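You operate a simulated robot arm through the tools that you are given. There is no shell and no other tool.

The job below is to be done with a simulated robot arm. You get a single attempt, and the scene is never put back.

## Task
Lamp off, press the test button, reset the breaker, lamp on again.

The check looks at the end state, three seconds after you hand in, the way a careful person would. Anything else that was tipped, shoved, dropped, spilled or broken makes it a failure.

## Robot
A 7-joint arm with a two-finger parallel gripper, fixed in place. Base frame: the origin is on the floor under the middle of its stand, x ahead of it, y to its left, z up. Readings come in mm, degrees, newtons and seconds.
It reaches about 1479 mm from its shoulder. Its first joint turns from -166.0 to 166.0 degrees. Payload 4.4 kg.
The TCP is the grasp point between the finger pads, 23 mm short of the fingertips. In the tool frame z runs along the fingers and y along their closing line. Largest opening 94 mm; finger width 38, thickness 10; the body of the gripper, 54 by 96 mm, starts 39 mm behind the TCP.
Orientation is told as [roll, pitch, yaw] about the base's x, y, z axes, in that order, counted from this pose: with the fingers straight down and closing along the base's y, the tool's x points along the base's -x, its y along +y and its z along -z.

## Interface
- The arm moves only by the tool nudge_tool. Its argument "deltas" is a list of rows, each a list of 3 entries, a list of its own where there are three numbers: the shift along the tool's x, y, z in m, then the turn, a rotation vector about the tool's x, y, z in degrees, then the finger opening in m, from 0 to 0.094. In form: [[[tx, ty, tz], [ax, ay, az], hand], ...]. A call has 1 to 20 rows; each row is the pose to reach, as a shift and turn from the pose commanded when the call began, along the tool's axes at that moment. Each row takes 0.2 s and may step no farther than 50 mm and 8.6 degrees from the row before; otherwise, or with a gripper value out of range, the whole call is refused. Where a pose cannot be reached the arm comes as near as it can. A force on the tool above 40 N (or 10 N above the force at the start of the call, whichever is more), or a blocked arm, ends the call early, and 0.2 s more pass. The fingers move at their own pace (about 72 mm/s each) and stop on an object; they squeeze with about 30 N. The grip force told is the motor's: it shows also when the fingers shut on nothing. Time passes only in rows, and 0.2 s behind the last, so rows that repeat a pose let the fingers close. It gives the time, the measured TCP pose, the force on the tool (base axes), the opening and the grip force at its end, in the units of the frame above (readings bear some noise), with the torque about the TCP (base axes, N m) and any sound that the robot's microphone picked up.
- Cameras (640 x 400 px; columns grow to the right, rows downward): "scene" is fixed at [58.1, -513.6, 1850.8]; the picture's right is [0.87, -0.50, 0.00], its down [-0.25, -0.44, -0.86] and it looks along [0.43, 0.75, -0.50] (base axes); focal length 318 px, centre (320, 200). "wrist" rides on the gripper at [86, 16, -74] in the tool frame; the picture's right is [-0.18, 0.98, 0.00], its down [-0.58, -0.11, -0.81] and it looks along [-0.79, -0.15, 0.59] (tool axes); focal length 243 px, centre (320, 200). There is no depth. A picture from a camera that has moved, and an enlarged one, comes with that camera's place and axes in the base frame and with its lens. The place of the scene camera against the robot may be out by one fixed shift of up to 25 mm in any direction.
- snapshot(camera): a new picture of that camera. No time passes.
- inspect(camera, box): a new picture of the part [left, top, right, bottom] of that camera's present view, enlarged. No time passes.
- hand_in(): hands the job in; it is judged then, once.

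Places have to be worked out from the pictures, the camera data and where the tool is seen. Open the gripper and draw the arm clear of the work before you hand the job in, unless the task says otherwise.

The tools are called after "Request:" by a JSON object that holds its "op" and its "data". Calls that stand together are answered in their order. nudge_tool: Moves the arm, as the interface text tells. Its arguments: {"type":"object","properties":{"deltas":{"type":"array"}},"required":["deltas"]} The other tools are called the same way: snapshot (camera) takes a picture; inspect (camera, box) takes an enlarged picture of a part of a camera's view; hand_in () hands the job in.

At the start:

```text
t: 0.0
position: [567.9, 317.8, 1528.8]
orientation: [0.0, 0.0, 0.0]
ft_force: [-0.5, 0.2, -0.9]
moment: [-0.01, -0.01, -0.01]
opening: 94.2
grip_force: 0.1
```

scene: 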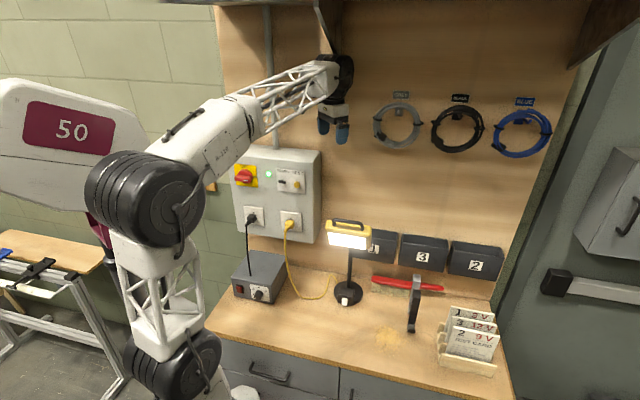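
wrist: 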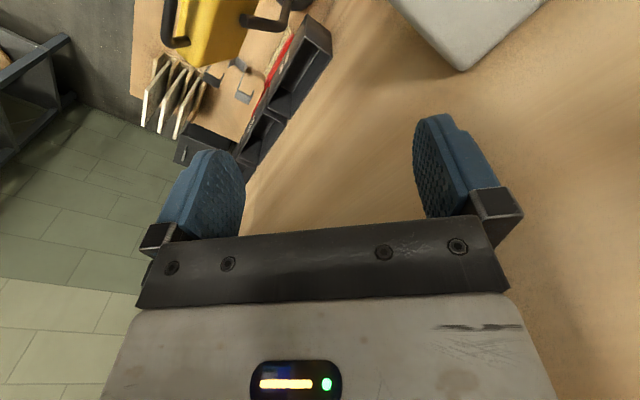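

I begin by looking closer at the panel, the lamp and the bench in the scene camera before moving anything.

Request:
{"op": "inspect", "data": {"camera": "scene", "box": [225, 140, 335, 250]}}

Request:
{"op": "inspect", "data": {"camera": "scene", "box": [310, 200, 400, 320]}}

Request:
{"op": "inspect", "data": {"camera": "scene", "box": [220, 230, 380, 330]}}

```text
3.64 times, centred on (280, 195) of scene
camera zoom: at [58.1, -513.6, 1850.8], right [0.87, -0.5, 0.0], down [-0.25, -0.44, -0.86], along [0.43, 0.75, -0.5], focal length 1156 px, centre (466, 218)
```

zoom: 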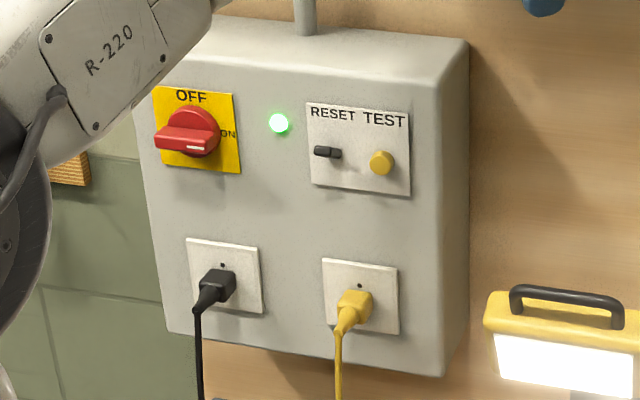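

```text
3.33 times, centred on (355, 260) of scene
camera zoom: at [58.1, -513.6, 1850.8], right [0.87, -0.5, 0.0], down [-0.25, -0.44, -0.86], along [0.43, 0.75, -0.5], focal length 1060 px, centre (203, 0)
```

zoom: 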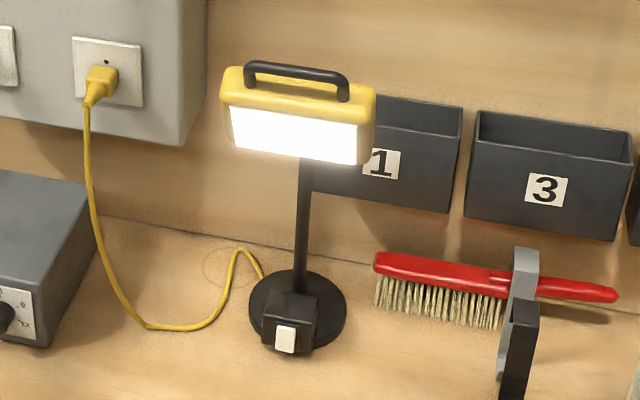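

```text
4.00 times, centred on (300, 280) of scene
camera zoom: at [58.1, -513.6, 1850.8], right [0.87, -0.5, 0.0], down [-0.25, -0.44, -0.86], along [0.43, 0.75, -0.5], focal length 1272 px, centre (400, -120)
```

zoom: 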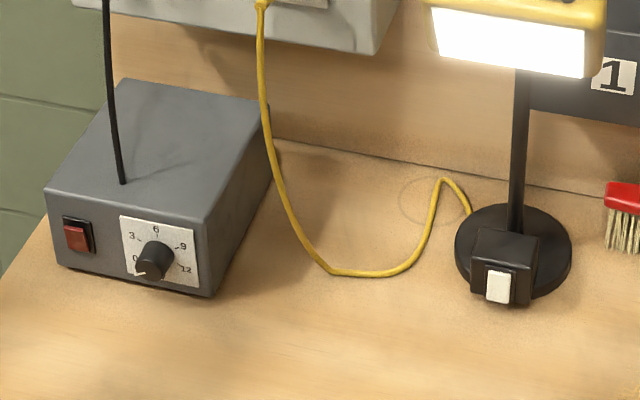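

The panel (mains switch, RESET lever, TEST button) stands proud of a wall that faces the robot at roughly 45°. The lamp has its own white rocker on its base. I judge the panel face to be about 110 mm ahead of the TCP, so I back off along the wall normal and turn the fingers to point at the wall, with the camera on the left and the gripper closed.

Request:
{"op": "nudge_tool", "data": {"deltas": [[[0.028, -0.029, 0], [0, 0, 0], 0.0], [[0.056, -0.058, 0], [0, 0, 0], 0.0], [[0.056, -0.058, 0], [-7.1, -2.87, 2.87], 0.0], [[0.056, -0.058, 0], [-14.2, -5.73, 5.73], 0.0], [[0.056, -0.058, 0], [-21.3, -8.6, 8.6], 0.0], [[0.056, -0.058, 0], [-28.4, -11.5, 11.5], 0.0], [[0.056, -0.058, 0], [-35.5, -14.3, 14.3], 0.0], [[0.056, -0.058, 0], [-42.6, -17.2, 17.2], 0.0], [[0.056, -0.058, 0], [-49.6, -20.1, 20.1], 0.0], [[0.056, -0.058, 0], [-56.7, -22.9, 22.9], 0.0], [[0.056, -0.058, 0], [-63.8, -25.8, 25.8], 0.0], [[0.056, -0.058, 0], [-70.9, -28.7, 28.7], 0.0], [[0.056, -0.058, 0], [-78.0, -31.5, 31.5], 0.0], [[0.056, -0.058, 0], [-85.1, -34.4, 34.4], 0.0], [[0.056, -0.058, 0], [-85.1, -34.4, 34.4], 0.0]]}}

```text
t: 3.2
position: [512.2, 258.7, 1527.6]
orientation: [90.0, 0.0, -44.1]
ft_force: [0.2, -0.1, 0.1]
moment: [-0.03, 0.0, -0.03]
opening: 0.0
grip_force: 30.1
```

The turn went through cleanly; the tool now points horizontally at heading about 46°. I take pictures from both cameras to see the view.

Request:
{"op": "snapshot", "data": {"camera": "wrist"}}

Request:
{"op": "snapshot", "data": {"camera": "scene"}}

```text
taken
camera wrist: at [397.3, 266.9, 1545.1], right [0.13, -0.13, 0.98], down [-0.14, -0.98, -0.11], along [0.98, -0.13, -0.15], focal length 243 px, centre (320, 200)
```

wrist: 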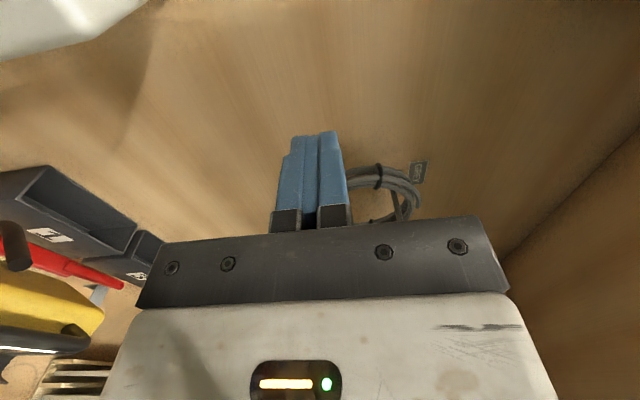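

```text
taken
```

scene: 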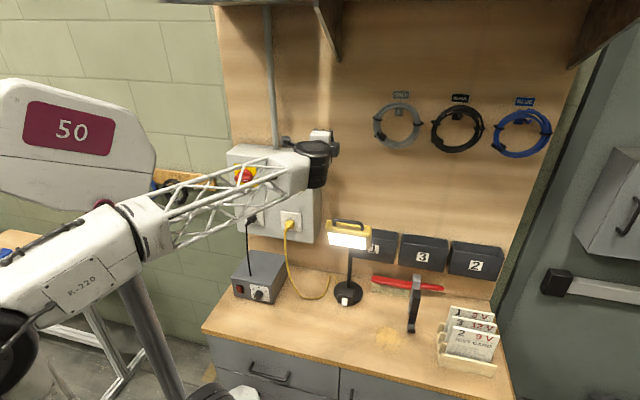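

The wrist camera looks right along the wall. The panel is to the left and below, so I shift left about 250 mm and down about 200 mm, staying about 185 mm off the panel face, to bring it into view.

Request:
{"op": "nudge_tool", "data": {"deltas": [[[0.036, -0.028, 0], [0, 0, 0], 0.0], [[0.072, -0.057, 0], [0, 0, 0], 0.0], [[0.107, -0.086, 0], [0, 0, 0], 0.0], [[0.143, -0.114, 0], [0, 0, 0], 0.0], [[0.179, -0.143, 0], [0, 0, 0], 0.0], [[0.214, -0.171, 0], [0, 0, 0], 0.0], [[0.25, -0.2, 0], [0, 0, 0], 0.0], [[0.25, -0.2, 0], [0, 0, 0], 0.0]]}}

Request:
{"op": "snapshot", "data": {"camera": "wrist"}}

Request:
{"op": "snapshot", "data": {"camera": "scene"}}

```text
t: 4.4
position: [410.4, 391.1, 1372.3]
orientation: [87.2, 0.1, -44.3]
ft_force: [-6.3, -8.0, 7.4]
moment: [-0.06, 0.07, -0.04]
opening: 0.0
grip_force: 30.0
stopped in row 5: the force on the tool passed its limit at 110 N (the readings are from after the stop); the commanded pose is now the measured one
```

```text
taken
camera wrist: at [295.7, 399.3, 1392.8], right [0.16, -0.09, 0.98], down [-0.15, -0.99, -0.07], along [0.97, -0.14, -0.18], focal length 243 px, centre (320, 200)
```

wrist: 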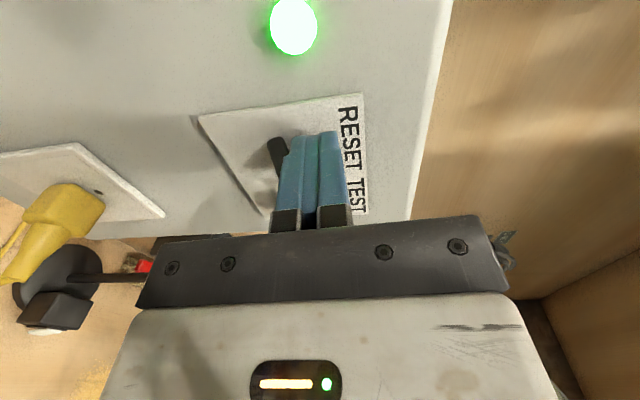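

```text
taken
```

scene: 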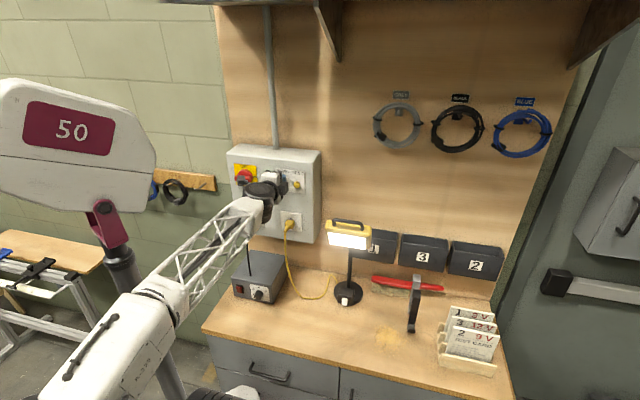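

Contact at 110 N: the panel face is much nearer than I judged. Triangulating the green LED from both cameras puts it at about (405, 459, 1369), and the fingers seem to have come down on the RESET lever from above. I look closely before moving anything.

Request:
{"op": "inspect", "data": {"camera": "wrist", "box": [190, 80, 400, 240]}}

Request:
{"op": "inspect", "data": {"camera": "scene", "box": [220, 140, 330, 250]}}

```text
2.50 times, centred on (295, 160) of wrist
camera zoom: at [295.7, 399.3, 1392.8], right [0.16, -0.09, 0.98], down [-0.15, -0.99, -0.07], along [0.97, -0.14, -0.18], focal length 606 px, centre (382, 300)
```

zoom: 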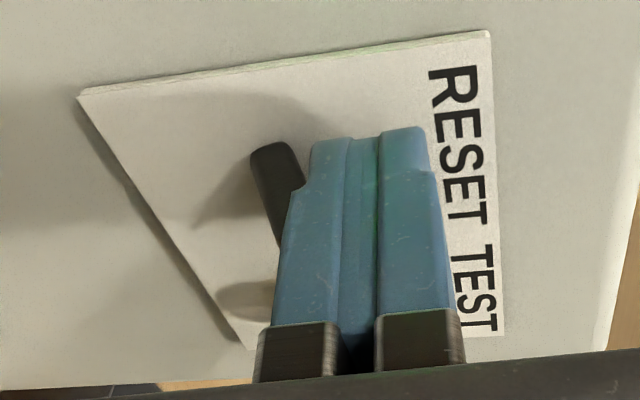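

```text
3.64 times, centred on (275, 195) of scene
camera zoom: at [58.1, -513.6, 1850.8], right [0.87, -0.5, 0.0], down [-0.25, -0.44, -0.86], along [0.43, 0.75, -0.5], focal length 1156 px, centre (484, 218)
```

zoom: 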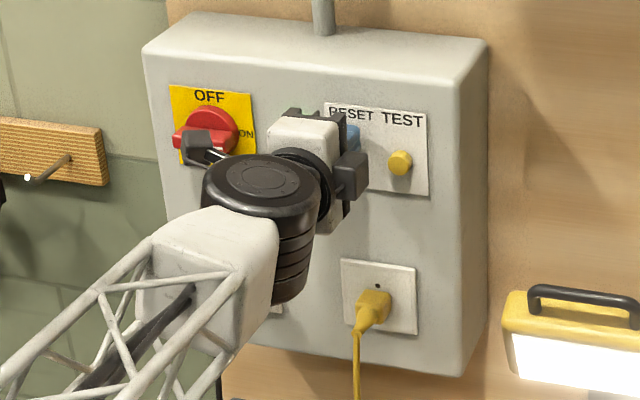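

The lever and the mains switch look unharmed, the LED is still green and the lamp is still lit. I back straight off along the fingers by 100 mm, slowly, to get clear.

Request:
{"op": "nudge_tool", "data": {"deltas": [[[0, 0, -0.01], [0, 0, 0], 0.0], [[0, 0, -0.03], [0, 0, 0], 0.0], [[0, 0, -0.055], [0, 0, 0], 0.0], [[0, 0, -0.08], [0, 0, 0], 0.0], [[0, 0, -0.1], [0, 0, 0], 0.0], [[0, 0, -0.1], [0, 0, 0], 0.0]]}}

Request:
{"op": "snapshot", "data": {"camera": "wrist"}}

Request:
{"op": "snapshot", "data": {"camera": "scene"}}

```text
t: 5.8
position: [339.5, 319.2, 1374.5]
orientation: [87.1, -0.1, -44.2]
ft_force: [-0.1, 0.0, 1.0]
moment: [0.0, 0.01, 0.0]
opening: 0.0
grip_force: 29.8
```

```text
taken
camera wrist: at [226.0, 328.3, 1396.2], right [0.17, -0.09, 0.98], down [-0.15, -0.99, -0.07], along [0.97, -0.14, -0.18], focal length 243 px, centre (320, 200)
```

wrist: 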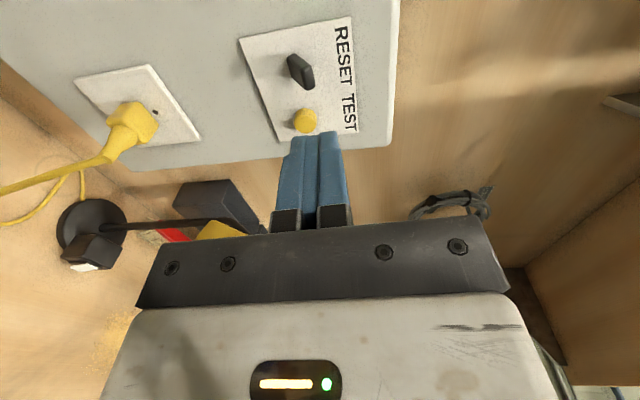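

```text
taken
```

scene: 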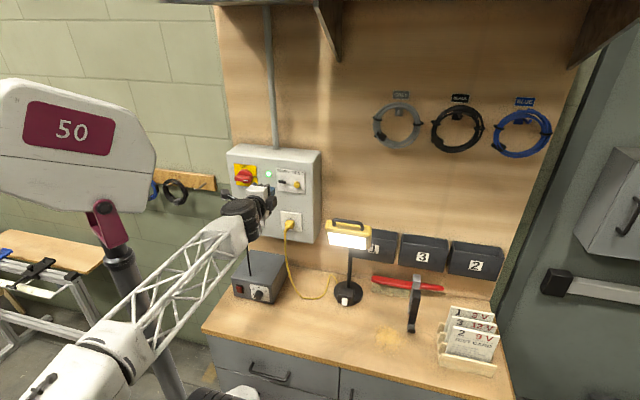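

I'm clear, and the lever, LED and lamp look as they did before. Now I zoom in on both views to fix the positions of button, lever and panel plane accurately.

Request:
{"op": "inspect", "data": {"camera": "wrist", "box": [220, 0, 380, 150]}}

Request:
{"op": "inspect", "data": {"camera": "scene", "box": [225, 140, 325, 220]}}

Request:
{"op": "inspect", "data": {"camera": "wrist", "box": [40, 160, 300, 300]}}

```text
2.67 times, centred on (300, 75) of wrist
camera zoom: at [226.0, 328.3, 1396.2], right [0.17, -0.09, 0.98], down [-0.15, -0.99, -0.07], along [0.97, -0.14, -0.18], focal length 647 px, centre (373, 533)
```

zoom: 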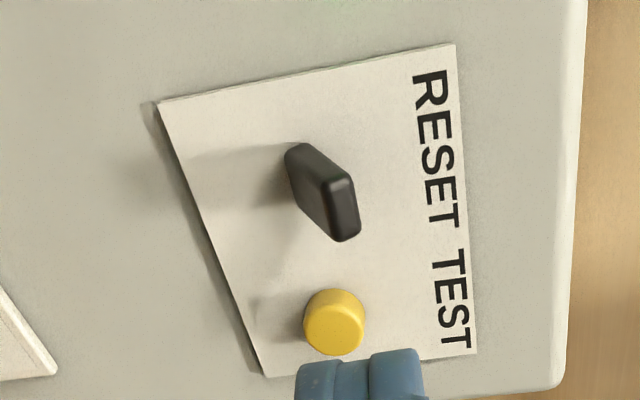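

```text
5.00 times, centred on (275, 180) of scene
camera zoom: at [58.1, -513.6, 1850.8], right [0.87, -0.5, 0.0], down [-0.25, -0.44, -0.86], along [0.43, 0.75, -0.5], focal length 1589 px, centre (545, 300)
```

zoom: 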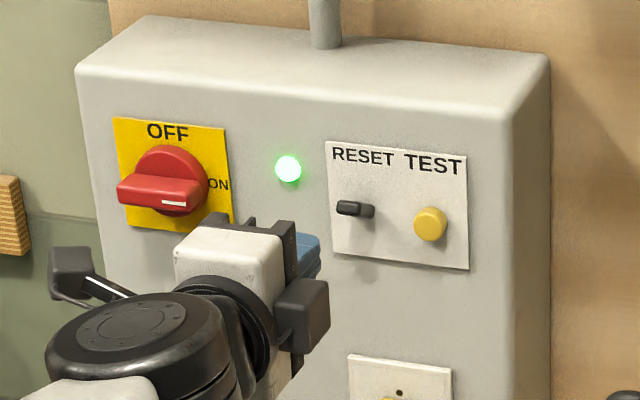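

```text
2.46 times, centred on (170, 230) of wrist
camera zoom: at [226.0, 328.3, 1396.2], right [0.17, -0.09, 0.98], down [-0.15, -0.99, -0.07], along [0.97, -0.14, -0.18], focal length 597 px, centre (689, 126)
```

zoom: 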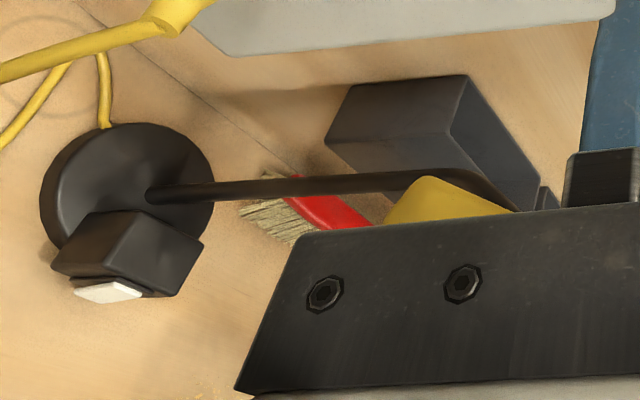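

Triangulation gives the panel plate at n ≈ 610 mm (normal heading ≈ 45°), the TEST button at about (476, 378, 1340), and the lever above it on the left, pointing out and up (the "on" position). The lamp's rocker is at about (571, 188, 885), on the front of its base box. I go there now at a safe stand-off, levelling the tool on the way.

Request:
{"op": "nudge_tool", "data": {"deltas": [[[-0.017, -0.0285, -0.0033], [-0.2, -0.1, 0], 0.0], [[-0.034, -0.057, -0.0066], [-0.4, -0.2, 0], 0.0], [[-0.051, -0.0855, -0.0099], [-0.6, -0.3, 0], 0.0], [[-0.068, -0.114, -0.0132], [-0.8, -0.3, 0], 0.0], [[-0.085, -0.1425, -0.0165], [-1.0, -0.4, 0], 0.0], [[-0.102, -0.171, -0.0198], [-1.2, -0.5, 0], 0.0], [[-0.119, -0.1995, -0.0231], [-1.4, -0.5, 0], 0.0], [[-0.136, -0.228, -0.0264], [-1.6, -0.6, 0], 0.0], [[-0.153, -0.2565, -0.0297], [-1.8, -0.7, 0], 0.0], [[-0.17, -0.285, -0.033], [-2.0, -0.8, 0], 0.0], [[-0.187, -0.3135, -0.0363], [-2.2, -0.8, 0], 0.0], [[-0.204, -0.342, -0.0396], [-2.4, -0.9, 0], 0.0], [[-0.221, -0.3705, -0.0429], [-2.6, -1.0, 0], 0.0], [[-0.238, -0.399, -0.0462], [-2.8, -1.1, 0], 0.0], [[-0.255, -0.4275, -0.0495], [-2.9, -1.1, 0], 0.0], [[-0.255, -0.4275, -0.0495], [-2.9, -1.1, 0], 0.0]]}}

Request:
{"op": "snapshot", "data": {"camera": "wrist"}}

Request:
{"op": "snapshot", "data": {"camera": "scene"}}

```text
t: 9.2
position: [473.6, 90.4, 951.0]
orientation: [90.1, -0.1, -45.2]
ft_force: [0.7, -0.5, 0.0]
moment: [0.02, 0.0, 0.01]
opening: 0.0
grip_force: 30.1
```

```text
taken
camera wrist: at [358.9, 100.5, 967.6], right [0.13, -0.13, 0.98], down [-0.16, -0.98, -0.11], along [0.98, -0.15, -0.15], focal length 243 px, centre (320, 200)
```

wrist: 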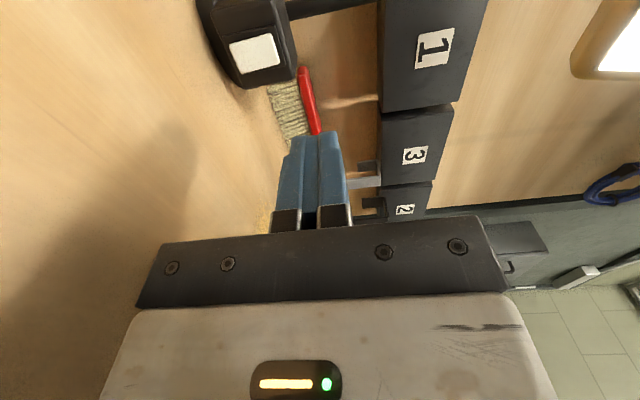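

```text
taken
```

scene: 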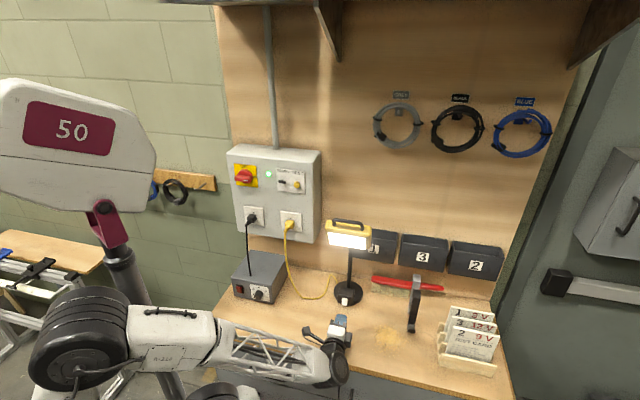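

The move was accurate and clear. Now a close look at the lamp's rocker switch from here.

Request:
{"op": "inspect", "data": {"camera": "wrist", "box": [180, 0, 340, 110]}}

Request:
{"op": "inspect", "data": {"camera": "scene", "box": [310, 260, 390, 320]}}

```text
3.64 times, centred on (260, 55) of wrist
camera zoom: at [358.9, 100.5, 967.6], right [0.13, -0.13, 0.98], down [-0.16, -0.98, -0.11], along [0.98, -0.15, -0.15], focal length 882 px, centre (538, 727)
```

zoom: 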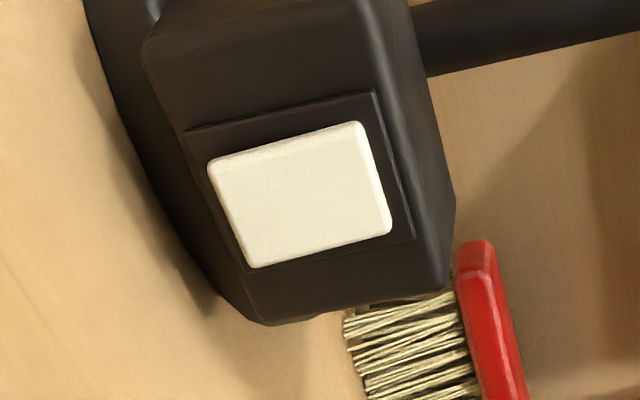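

```text
6.67 times, centred on (350, 290) of scene
camera zoom: at [58.1, -513.6, 1850.8], right [0.87, -0.5, 0.0], down [-0.25, -0.44, -0.86], along [0.43, 0.75, -0.5], focal length 2119 px, centre (120, -400)
```

zoom: 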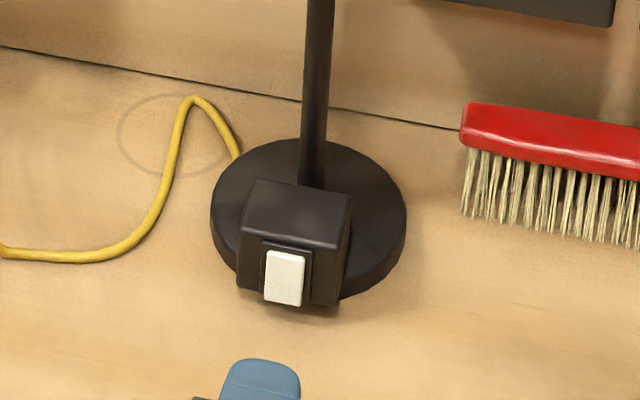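

The rocker is about 34 × 24 mm, centred near (558, 193, 902) from two wrist views. I need to see which half stands proud, so I move the camera to a more side-on view from the left, clear of the cable and lamp.

Request:
{"op": "nudge_tool", "data": {"deltas": [[[0.03, -0.015, 0], [0, 0, 0], 0.0], [[0.06, -0.03, 0], [0, 0, 0], 0.0], [[0.089, -0.046, 0], [0, 0, 0], 0.0], [[0.089, -0.046, 0.025], [0, 0, 0], 0.0], [[0.089, -0.046, 0.05], [0, 0, 0], 0.0], [[0.089, -0.046, 0.075], [0, 0, 0], 0.0], [[0.089, -0.046, 0.105], [0, 0, 0], 0.0], [[0.089, -0.046, 0.105], [0, 0, 0], 0.0]]}}

Request:
{"op": "snapshot", "data": {"camera": "wrist"}}

Request:
{"op": "inspect", "data": {"camera": "wrist", "box": [240, 140, 420, 260]}}

```text
t: 10.4
position: [445.2, 187.7, 908.3]
orientation: [90.3, -0.2, -45.5]
ft_force: [-0.2, 0.0, 0.3]
moment: [0.0, 0.01, 0.04]
opening: 0.0
grip_force: 30.4
stopped in row 6: the force on the tool passed its limit at 182 N (the readings are from after the stop); the commanded pose is now the measured one
```

```text
taken
camera wrist: at [331.0, 197.9, 925.0], right [0.12, -0.13, 0.98], down [-0.16, -0.98, -0.11], along [0.98, -0.15, -0.14], focal length 243 px, centre (320, 200)
```

wrist: 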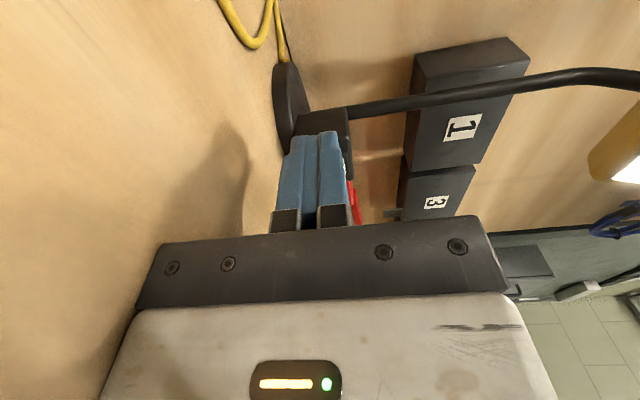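

```text
3.33 times, centred on (330, 200) of wrist
camera zoom: at [331.0, 197.9, 925.0], right [0.12, -0.13, 0.98], down [-0.16, -0.98, -0.11], along [0.98, -0.15, -0.14], focal length 809 px, centre (287, 200)
```

zoom: 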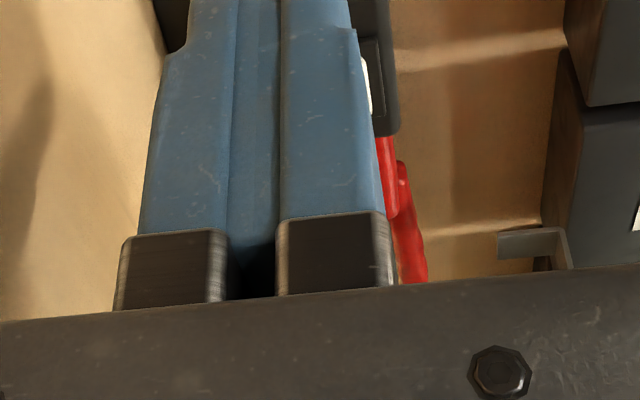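

Another contact, 182 N, and I need to know with what before moving. I check the scene view around the gripper and the lamp.

Request:
{"op": "snapshot", "data": {"camera": "scene"}}

Request:
{"op": "inspect", "data": {"camera": "scene", "box": [260, 220, 400, 370]}}

Request:
{"op": "inspect", "data": {"camera": "wrist", "box": [200, 0, 400, 240]}}

```text
taken
```

scene: 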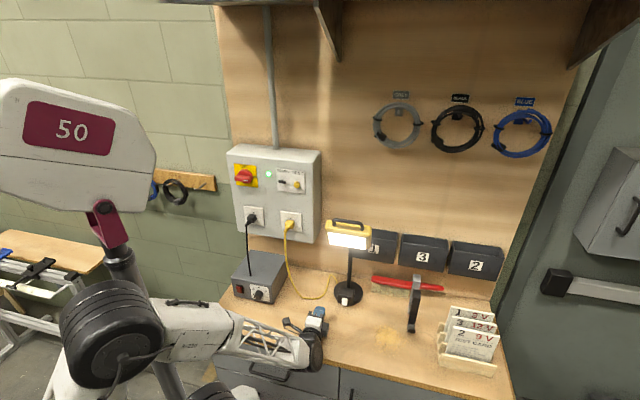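

```text
2.67 times, centred on (330, 295) of scene
camera zoom: at [58.1, -513.6, 1850.8], right [0.87, -0.5, 0.0], down [-0.25, -0.44, -0.86], along [0.43, 0.75, -0.5], focal length 848 px, centre (293, -53)
```

zoom: 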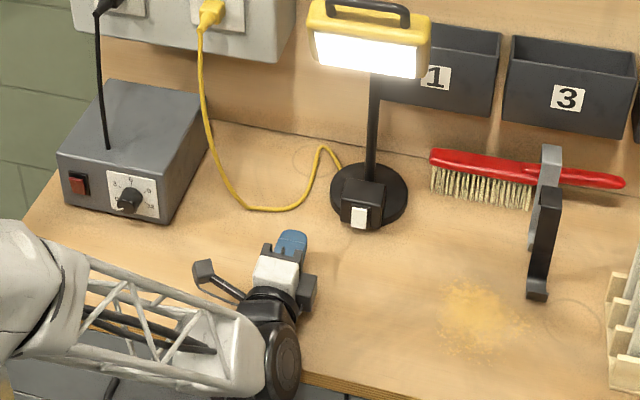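

```text
1.67 times, centred on (300, 120) of wrist
camera zoom: at [331.0, 197.9, 925.0], right [0.12, -0.13, 0.98], down [-0.16, -0.98, -0.11], along [0.98, -0.15, -0.14], focal length 404 px, centre (353, 333)
```

zoom: 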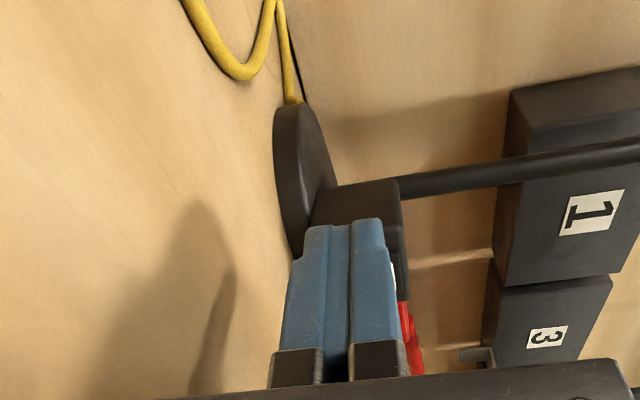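

The fingers are well clear of the lamp; it was the wrist's black joint housing that touched the bench edge (it hangs about 75 mm below the tool axis in this pose). I lift straight up slowly and then zoom in on the rocker.

Request:
{"op": "nudge_tool", "data": {"deltas": [[[0, 0.01, 0], [0, 0, 0], 0.0], [[0, 0.03, 0], [0, 0, 0], 0.0], [[0, 0.055, 0], [0, 0, 0], 0.0], [[0, 0.08, 0], [0, 0, 0], 0.0], [[0, 0.1, 0], [0, 0, 0], 0.0], [[0, 0.1, 0], [0, 0, 0], 0.0]]}}

Request:
{"op": "inspect", "data": {"camera": "scene", "box": [330, 280, 366, 310]}}

Request:
{"op": "snapshot", "data": {"camera": "wrist"}}

Request:
{"op": "snapshot", "data": {"camera": "scene"}}

```text
t: 11.8
position: [445.0, 187.5, 1009.2]
orientation: [90.3, -0.2, -45.4]
ft_force: [0.2, 0.1, -0.9]
moment: [0.0, -0.03, -0.01]
opening: 0.0
grip_force: 29.9
```

```text
13.33 times, centred on (348, 295) of scene
camera zoom: at [58.1, -513.6, 1850.8], right [0.87, -0.5, 0.0], down [-0.25, -0.44, -0.86], along [0.43, 0.75, -0.5], focal length 4238 px, centre (-53, -1067)
```

zoom: 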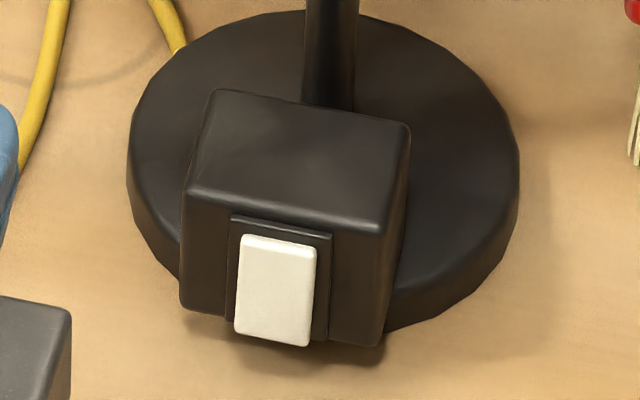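

```text
taken
camera wrist: at [330.4, 197.4, 1024.9], right [0.12, -0.13, 0.98], down [-0.16, -0.98, -0.11], along [0.98, -0.15, -0.14], focal length 243 px, centre (320, 200)
```

wrist: 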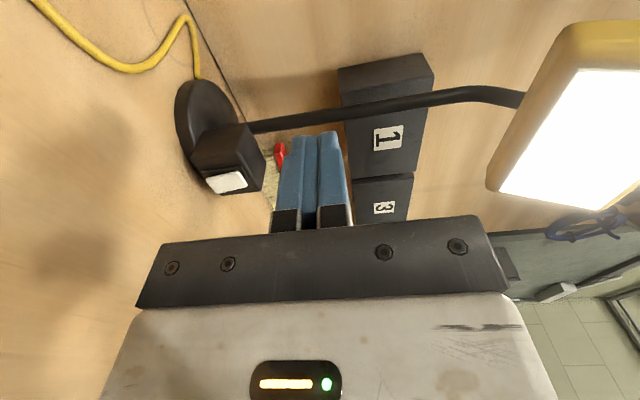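

```text
taken
```

scene: 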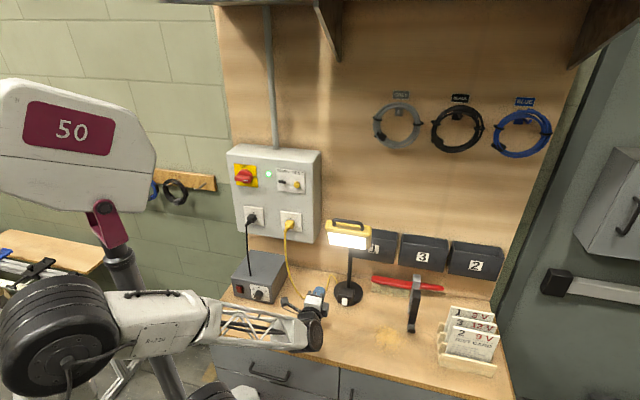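

Free again, and nothing seems moved. In the scene zoom the rocker's lower half seems to stand proud (it overlaps the bezel's bottom edge), so "on" would be top-in. I check that against the present wrist view.

Request:
{"op": "inspect", "data": {"camera": "wrist", "box": [190, 110, 270, 210]}}

Request:
{"op": "inspect", "data": {"camera": "wrist", "box": [160, 60, 300, 220]}}

```text
4.00 times, centred on (230, 160) of wrist
camera zoom: at [330.4, 197.4, 1024.9], right [0.12, -0.13, 0.98], down [-0.16, -0.98, -0.11], along [0.98, -0.15, -0.14], focal length 970 px, centre (680, 360)
```

zoom: 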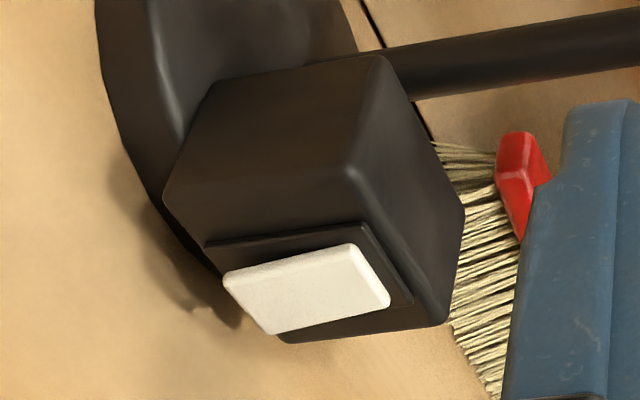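

```text
2.50 times, centred on (230, 140) of wrist
camera zoom: at [330.4, 197.4, 1024.9], right [0.12, -0.13, 0.98], down [-0.16, -0.98, -0.11], along [0.98, -0.15, -0.14], focal length 606 px, centre (545, 350)
```

zoom: 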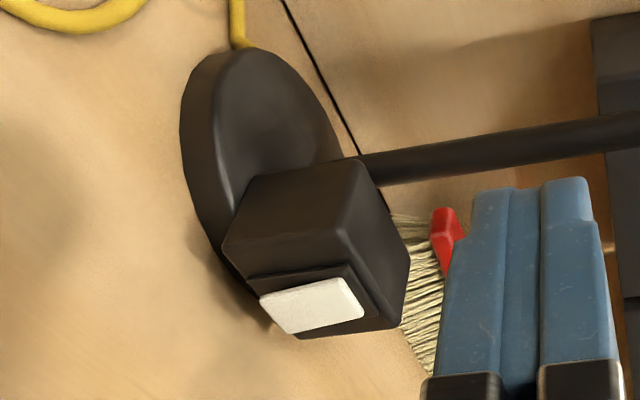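

Edge slopes confirm it: the rocker leans about 8–10° with its top pressed in, bottom proud. So off means pressing the lower half. The rocker's centre is (555, 192, 903). To keep the wrist housing off the bench I pitch the tool 40° downward and move in front of the switch with a gap of about 75 mm.

Request:
{"op": "nudge_tool", "data": {"deltas": [[[-0.005, -0.0, -0.005], [8, 0, 0], 0.0], [[-0.012, -0.005, -0.008], [16, 0, 0], 0.0], [[-0.024, -0.012, -0.008], [24, 0, 0], 0.0], [[-0.037, -0.02, -0.008], [32, 0, 0], 0.0], [[-0.05, -0.03, -0.008], [40, 0, 0], 0.0], [[-0.063, -0.04, -0.008], [40, 0, 0], 0.0], [[-0.074, -0.049, -0.008], [40, 0, 0], 0.0], [[-0.074, -0.049, -0.008], [40, 0, 0], 0.0]]}}

Request:
{"op": "snapshot", "data": {"camera": "wrist"}}

Request:
{"op": "snapshot", "data": {"camera": "scene"}}

```text
t: 13.6
position: [491.3, 129.3, 960.5]
orientation: [50.3, -0.2, -45.4]
ft_force: [0.5, 0.1, 1.3]
moment: [-0.01, -0.02, 0.01]
opening: 0.0
grip_force: 29.4
```

```text
taken
camera wrist: at [396.8, 158.8, 1020.7], right [0.57, 0.31, 0.76], down [-0.08, -0.9, 0.43], along [0.81, -0.31, -0.49], focal length 243 px, centre (320, 200)
```

wrist: 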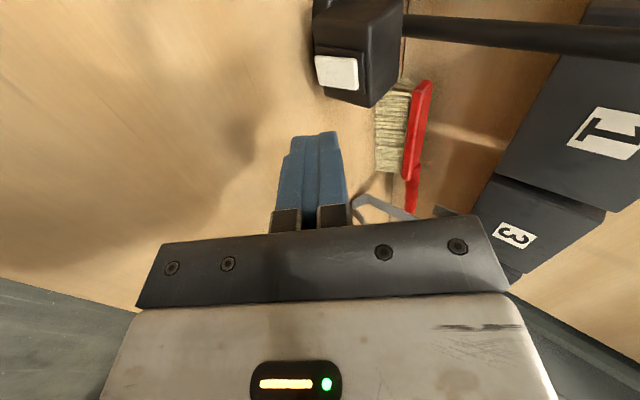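

```text
taken
```

scene: 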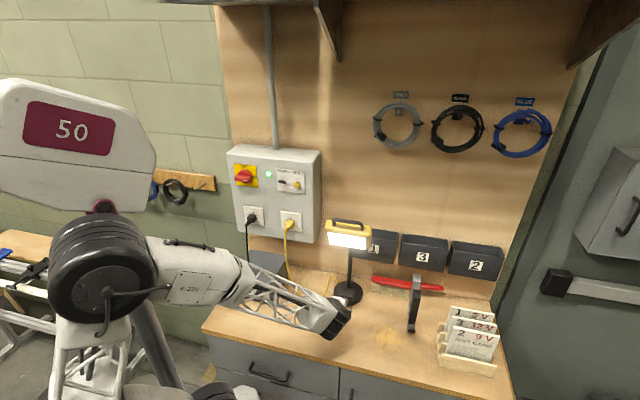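

The rocker's position checks out at (555, 192, 903) from this view too. I lower the fingertip to just in front of the rocker's lower half, leaving about 18 mm gap.

Request:
{"op": "nudge_tool", "data": {"deltas": [[[0, -0.005, 0.02], [0, 0, 0], 0.0], [[0, -0.01, 0.04], [0, 0, 0], 0.0], [[0, -0.015, 0.06], [0, 0, 0], 0.0], [[0, -0.0186, 0.0739], [0, 0, 0], 0.0], [[0, -0.0186, 0.0739], [0, 0, 0], 0.0]]}}

Request:
{"op": "inspect", "data": {"camera": "wrist", "box": [220, 40, 460, 220]}}

Request:
{"op": "inspect", "data": {"camera": "scene", "box": [310, 260, 390, 330]}}

```text
t: 14.8
position: [522.6, 160.9, 898.8]
orientation: [50.3, -0.2, -45.3]
ft_force: [0.5, 0.7, -0.4]
moment: [0.0, -0.01, -0.02]
opening: 0.1
grip_force: 29.8
```

```text
2.22 times, centred on (340, 130) of wrist
camera zoom: at [428.8, 191.0, 958.6], right [0.57, 0.31, 0.76], down [-0.08, -0.9, 0.43], along [0.81, -0.31, -0.49], focal length 539 px, centre (276, 356)
```

zoom: 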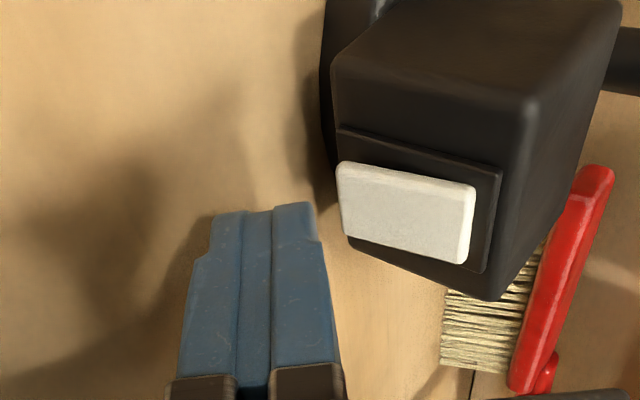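

```text
5.71 times, centred on (350, 295) of scene
camera zoom: at [58.1, -513.6, 1850.8], right [0.87, -0.5, 0.0], down [-0.25, -0.44, -0.86], along [0.43, 0.75, -0.5], focal length 1816 px, centre (149, -343)
```

zoom: 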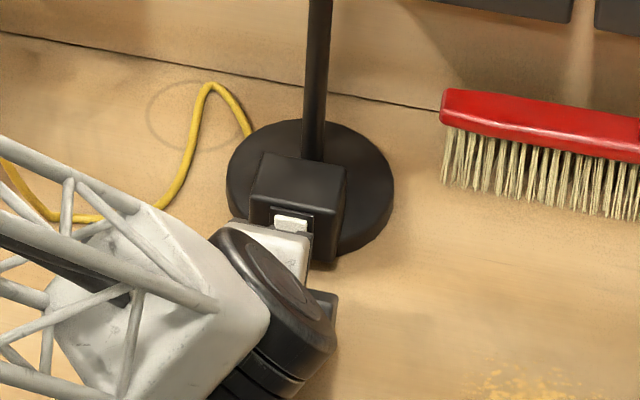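

The fingertip is lined up with the rocker's lower half, gap about 18 mm. I advance 13 mm horizontally, then will go in small steps while watching the force so the lamp isn't shoved.

Request:
{"op": "nudge_tool", "data": {"deltas": [[[0, 0.0032, 0.0038], [0, 0, 0], 0.0], [[0, 0.0058, 0.0069], [0, 0, 0], 0.0], [[0, 0.0083, 0.01], [0, 0, 0], 0.0], [[0, 0.0083, 0.01], [0, 0, 0], 0.0]]}}

Request:
{"op": "inspect", "data": {"camera": "wrist", "box": [220, 40, 460, 220]}}

```text
t: 15.8
position: [531.6, 170.9, 898.4]
orientation: [50.3, -0.2, -45.3]
ft_force: [-0.5, 0.0, 0.0]
moment: [-0.01, -0.01, 0.0]
opening: 0.0
grip_force: 30.4
```

```text
2.22 times, centred on (340, 130) of wrist
camera zoom: at [437.8, 199.7, 958.7], right [0.57, 0.31, 0.76], down [-0.08, -0.9, 0.43], along [0.81, -0.31, -0.49], focal length 539 px, centre (276, 356)
```

zoom: 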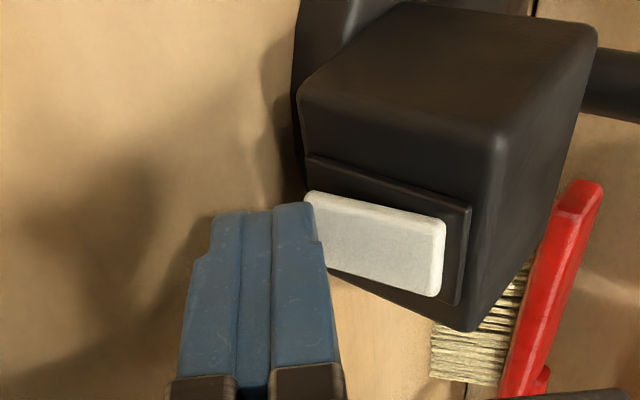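

No contact yet (force about zero). I advance 4 mm more in 1 mm rows and read the force.

Request:
{"op": "nudge_tool", "data": {"deltas": [[[0, 0.00064, 0.00077], [0, 0, 0], 0.0], [[0, 0.00128, 0.00154], [0, 0, 0], 0.0], [[0, 0.00192, 0.00231], [0, 0, 0], 0.0], [[0, 0.00256, 0.00308], [0, 0, 0], 0.0], [[0, 0.00256, 0.00308], [0, 0, 0], 0.0]]}}

```text
t: 17.0
position: [535.0, 172.8, 898.0]
orientation: [50.3, -0.2, -45.3]
ft_force: [-0.1, 0.1, -0.4]
moment: [-0.04, 0.0, 0.04]
opening: 0.1
grip_force: 29.8
```

Still no contact with the leading edge near n = 526. Three more millimetres.

Request:
{"op": "nudge_tool", "data": {"deltas": [[[0, 0.00064, 0.00077], [0, 0, 0], 0.0], [[0, 0.00128, 0.00154], [0, 0, 0], 0.0], [[0, 0.00192, 0.00231], [0, 0, 0], 0.0], [[0, 0.00192, 0.00231], [0, 0, 0], 0.0]]}}

Request:
{"op": "inspect", "data": {"camera": "wrist", "box": [220, 40, 460, 220]}}

```text
t: 18.0
position: [537.7, 176.3, 898.2]
orientation: [50.2, -0.2, -45.4]
ft_force: [-10.1, -12.8, 6.9]
moment: [0.05, 0.02, 0.12]
opening: 0.2
grip_force: 30.1
```

```text
2.22 times, centred on (340, 130) of wrist
camera zoom: at [442.7, 204.6, 958.7], right [0.57, 0.31, 0.76], down [-0.08, -0.9, 0.43], along [0.81, -0.31, -0.49], focal length 539 px, centre (276, 356)
```

zoom: 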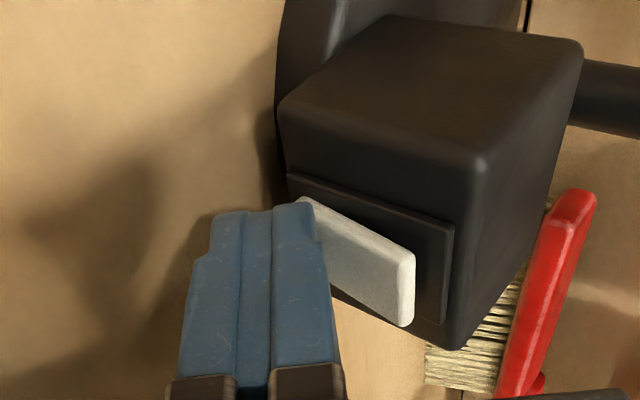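

The rocker has flipped (its top now stands proud), with about 16 N at the tip. I back off horizontally and check the lamp is out and hasn't shifted.

Request:
{"op": "nudge_tool", "data": {"deltas": [[[0, -0.0032, -0.0038], [0, 0, 0], 0.0], [[0, -0.0128, -0.0154], [0, 0, 0], 0.0], [[0, -0.0256, -0.0308], [0, 0, 0], 0.0], [[0, -0.0383, -0.0462], [0, 0, 0], 0.0], [[0, -0.0383, -0.0462], [0, 0, 0], 0.0]]}}

Request:
{"op": "snapshot", "data": {"camera": "scene"}}

Request:
{"op": "inspect", "data": {"camera": "wrist", "box": [220, 0, 460, 180]}}

Request:
{"op": "inspect", "data": {"camera": "scene", "box": [310, 200, 400, 320]}}

```text
t: 19.2
position: [494.8, 133.2, 897.7]
orientation: [50.3, -0.2, -45.4]
ft_force: [-0.4, 0.1, -0.4]
moment: [0.01, 0.01, -0.02]
opening: 0.0
grip_force: 30.0
```

```text
taken
```

scene: 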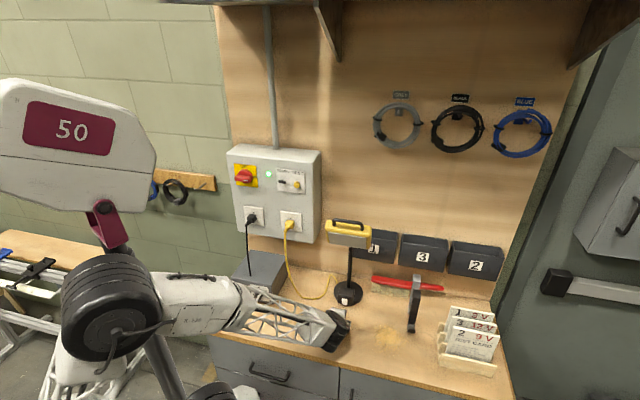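

```text
2.22 times, centred on (340, 90) of wrist
camera zoom: at [399.8, 162.2, 958.6], right [0.57, 0.31, 0.76], down [-0.08, -0.9, 0.43], along [0.81, -0.31, -0.49], focal length 539 px, centre (276, 444)
```

zoom: 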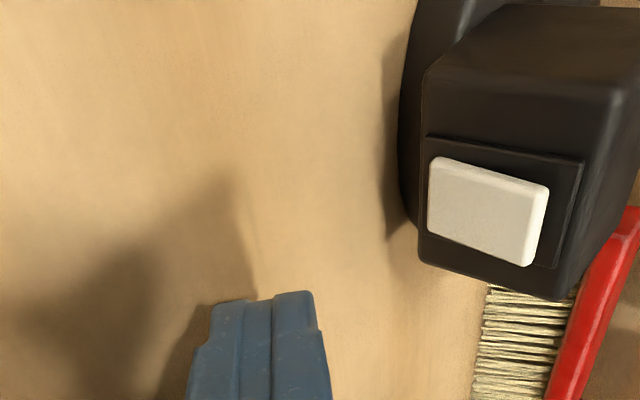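

```text
3.33 times, centred on (355, 260) of scene
camera zoom: at [58.1, -513.6, 1850.8], right [0.87, -0.5, 0.0], down [-0.25, -0.44, -0.86], along [0.43, 0.75, -0.5], focal length 1060 px, centre (203, 0)
```

zoom: 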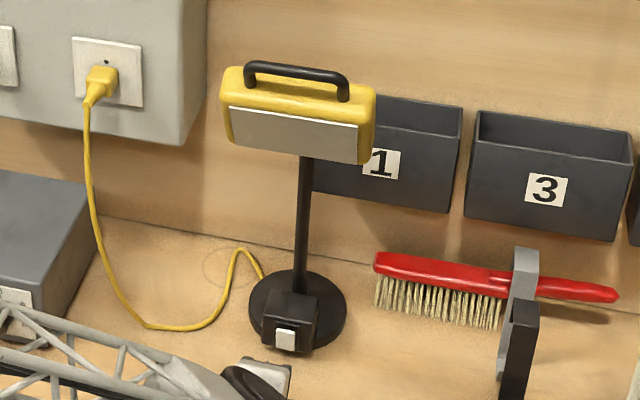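

The lamp is off and its base hasn't shifted. Now I retreat up and back while levelling the tool again, on the way to the panel's TEST button.

Request:
{"op": "nudge_tool", "data": {"deltas": [[[0, 0.017, -0.021], [0, 0, 0], 0.0], [[0, 0.037, -0.042], [-3, 0, 0], 0.0], [[0, 0.06, -0.065], [-9, 0, 0], 0.0], [[0, 0.083, -0.088], [-16, 0, 0], 0.0], [[0, 0.106, -0.112], [-23, 0, 0], 0.0], [[0, 0.129, -0.136], [-30, 0, 0], 0.0], [[0, 0.152, -0.16], [-36, 0, 0], 0.0], [[0, 0.1732, -0.1827], [-40.3, 0, 0], 0.0], [[0, 0.1732, -0.1827], [-40.3, 0, 0], 0.0]]}}

Request:
{"op": "snapshot", "data": {"camera": "scene"}}

```text
t: 21.2
position: [473.6, 112.5, 1147.8]
orientation: [90.7, -0.2, -45.5]
ft_force: [-1.0, -0.8, 0.4]
moment: [-0.01, 0.01, 0.01]
opening: 0.0
grip_force: 30.0
```

```text
taken
```

scene: 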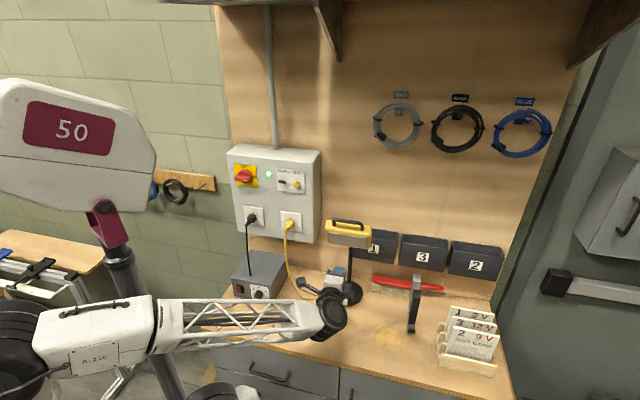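

I continue up and left to a stand-off in front of the TEST button, about 100 mm from the panel.

Request:
{"op": "nudge_tool", "data": {"deltas": [[[0.019, 0.02, 0.0], [0, 0, 0], 0.0], [[0.038, 0.04, 0.0], [0, 0, 0], 0.0], [[0.057, 0.06, 0.005], [0, 0, 0], 0.0], [[0.076, 0.08, 0.01], [0, 0, 0], 0.0], [[0.095, 0.1, 0.015], [0, 0, 0], 0.0], [[0.114, 0.12, 0.02], [0, 0, 0], 0.0], [[0.133, 0.14, 0.03], [0, 0, 0], 0.0], [[0.152, 0.16, 0.04], [0, 0, 0], 0.0], [[0.17, 0.18, 0.045], [0, 0, 0], 0.0], [[0.187, 0.197, 0.05], [-0.5, 0, 0], 0.0], [[0.187, 0.197, 0.05], [-0.5, 0, 0], 0.0]]}}

Request:
{"op": "snapshot", "data": {"camera": "wrist"}}

Request:
{"op": "inspect", "data": {"camera": "wrist", "box": [200, 0, 400, 180]}}

Request:
{"op": "inspect", "data": {"camera": "scene", "box": [225, 140, 345, 240]}}

```text
t: 23.6
position: [376.0, 279.2, 1345.7]
orientation: [91.0, -0.2, -45.4]
ft_force: [0.9, -0.2, 0.1]
moment: [0.01, -0.03, 0.03]
opening: 0.0
grip_force: 29.9
```

```text
taken
camera wrist: at [261.2, 289.2, 1360.3], right [0.11, -0.14, 0.98], down [-0.16, -0.98, -0.12], along [0.98, -0.15, -0.13], focal length 243 px, centre (320, 200)
```

wrist: 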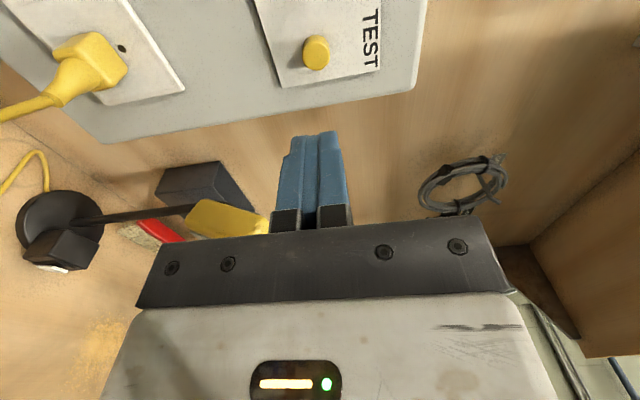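

```text
2.22 times, centred on (300, 90) of wrist
camera zoom: at [261.2, 289.2, 1360.3], right [0.11, -0.14, 0.98], down [-0.16, -0.98, -0.12], along [0.98, -0.15, -0.13], focal length 539 px, centre (364, 444)
```

zoom: 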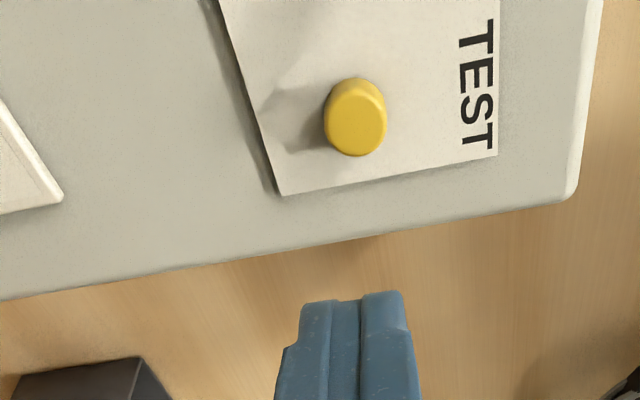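

```text
4.00 times, centred on (285, 190) of scene
camera zoom: at [58.1, -513.6, 1850.8], right [0.87, -0.5, 0.0], down [-0.25, -0.44, -0.86], along [0.43, 0.75, -0.5], focal length 1272 px, centre (460, 240)
```

zoom: 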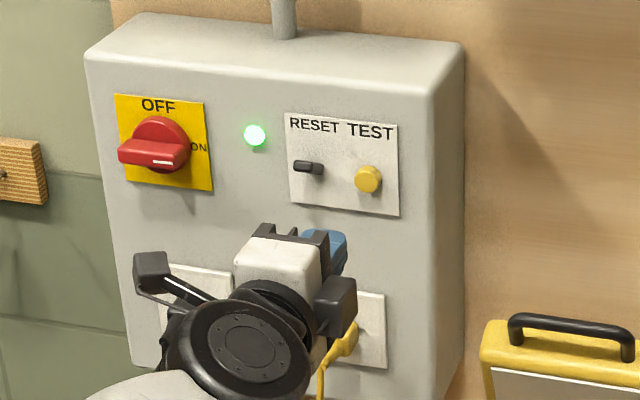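

The TEST button's face comes out at (474, 375, 1345), straight ahead of the fingers, with the lever more than 20 mm off to the left. I advance to about 15 mm short of it.

Request:
{"op": "nudge_tool", "data": {"deltas": [[[-0.001, -0.001, 0.025], [0, 0, 0], 0.0], [[-0.002, -0.0015, 0.05], [0, 0, 0], 0.0], [[-0.003, -0.002, 0.075], [0, 0, 0], 0.0], [[-0.003, -0.0025, 0.093], [0, 0, 0], 0.0], [[-0.003, -0.0025, 0.093], [0, 0, 0], 0.0]]}}

Request:
{"op": "inspect", "data": {"camera": "wrist", "box": [200, 60, 440, 240]}}

Request:
{"op": "inspect", "data": {"camera": "scene", "box": [225, 140, 345, 240]}}

```text
t: 24.8
position: [442.9, 343.2, 1343.3]
orientation: [91.1, -0.2, -45.4]
ft_force: [0.0, 0.2, 0.0]
moment: [-0.02, -0.02, 0.02]
opening: 0.0
grip_force: 30.2
```

```text
2.22 times, centred on (320, 150) of wrist
camera zoom: at [328.6, 353.0, 1359.2], right [0.11, -0.14, 0.98], down [-0.16, -0.98, -0.12], along [0.98, -0.15, -0.13], focal length 539 px, centre (320, 311)
```

zoom: 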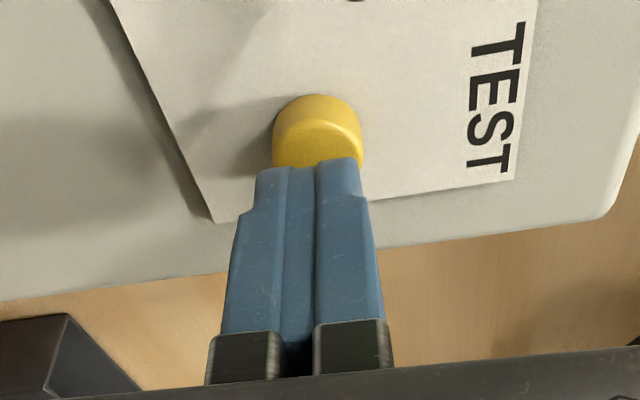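

```text
4.00 times, centred on (285, 190) of scene
camera zoom: at [58.1, -513.6, 1850.8], right [0.87, -0.5, 0.0], down [-0.25, -0.44, -0.86], along [0.43, 0.75, -0.5], focal length 1272 px, centre (460, 240)
```

zoom: 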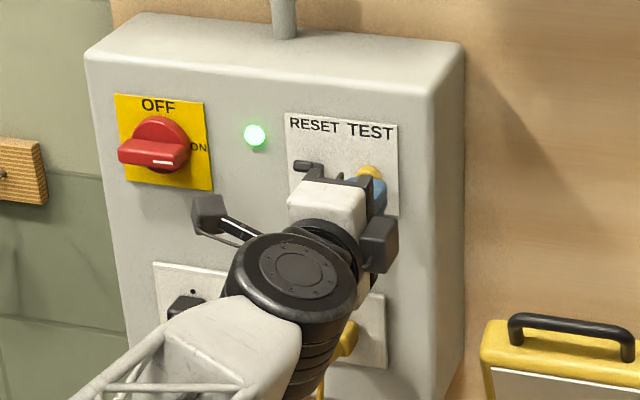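

The tip is aligned with the button, gap around 15–20 mm. I advance 12 mm, then creep.

Request:
{"op": "nudge_tool", "data": {"deltas": [[[0, 0, 0.005], [0, 0, 0], 0.0], [[0, 0, 0.009], [0, 0, 0], 0.0], [[0, 0, 0.012], [0, 0, 0], 0.0], [[0, 0, 0.012], [0, 0, 0], 0.0]]}}

Request:
{"op": "inspect", "data": {"camera": "wrist", "box": [200, 60, 440, 240]}}

```text
t: 25.8
position: [451.1, 352.7, 1344.5]
orientation: [91.1, -0.2, -45.3]
ft_force: [-4.8, -5.1, -1.5]
moment: [-0.03, 0.02, 0.05]
opening: 0.0
grip_force: 29.6
heard: click
```

```text
2.22 times, centred on (320, 150) of wrist
camera zoom: at [337.3, 361.3, 1360.2], right [0.11, -0.14, 0.98], down [-0.16, -0.98, -0.12], along [0.98, -0.15, -0.13], focal length 539 px, centre (320, 311)
```

zoom: 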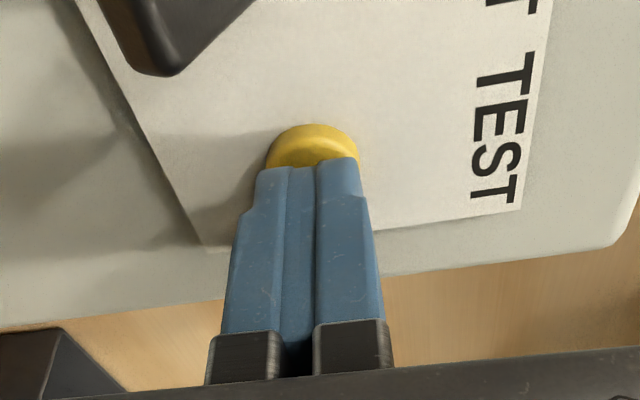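

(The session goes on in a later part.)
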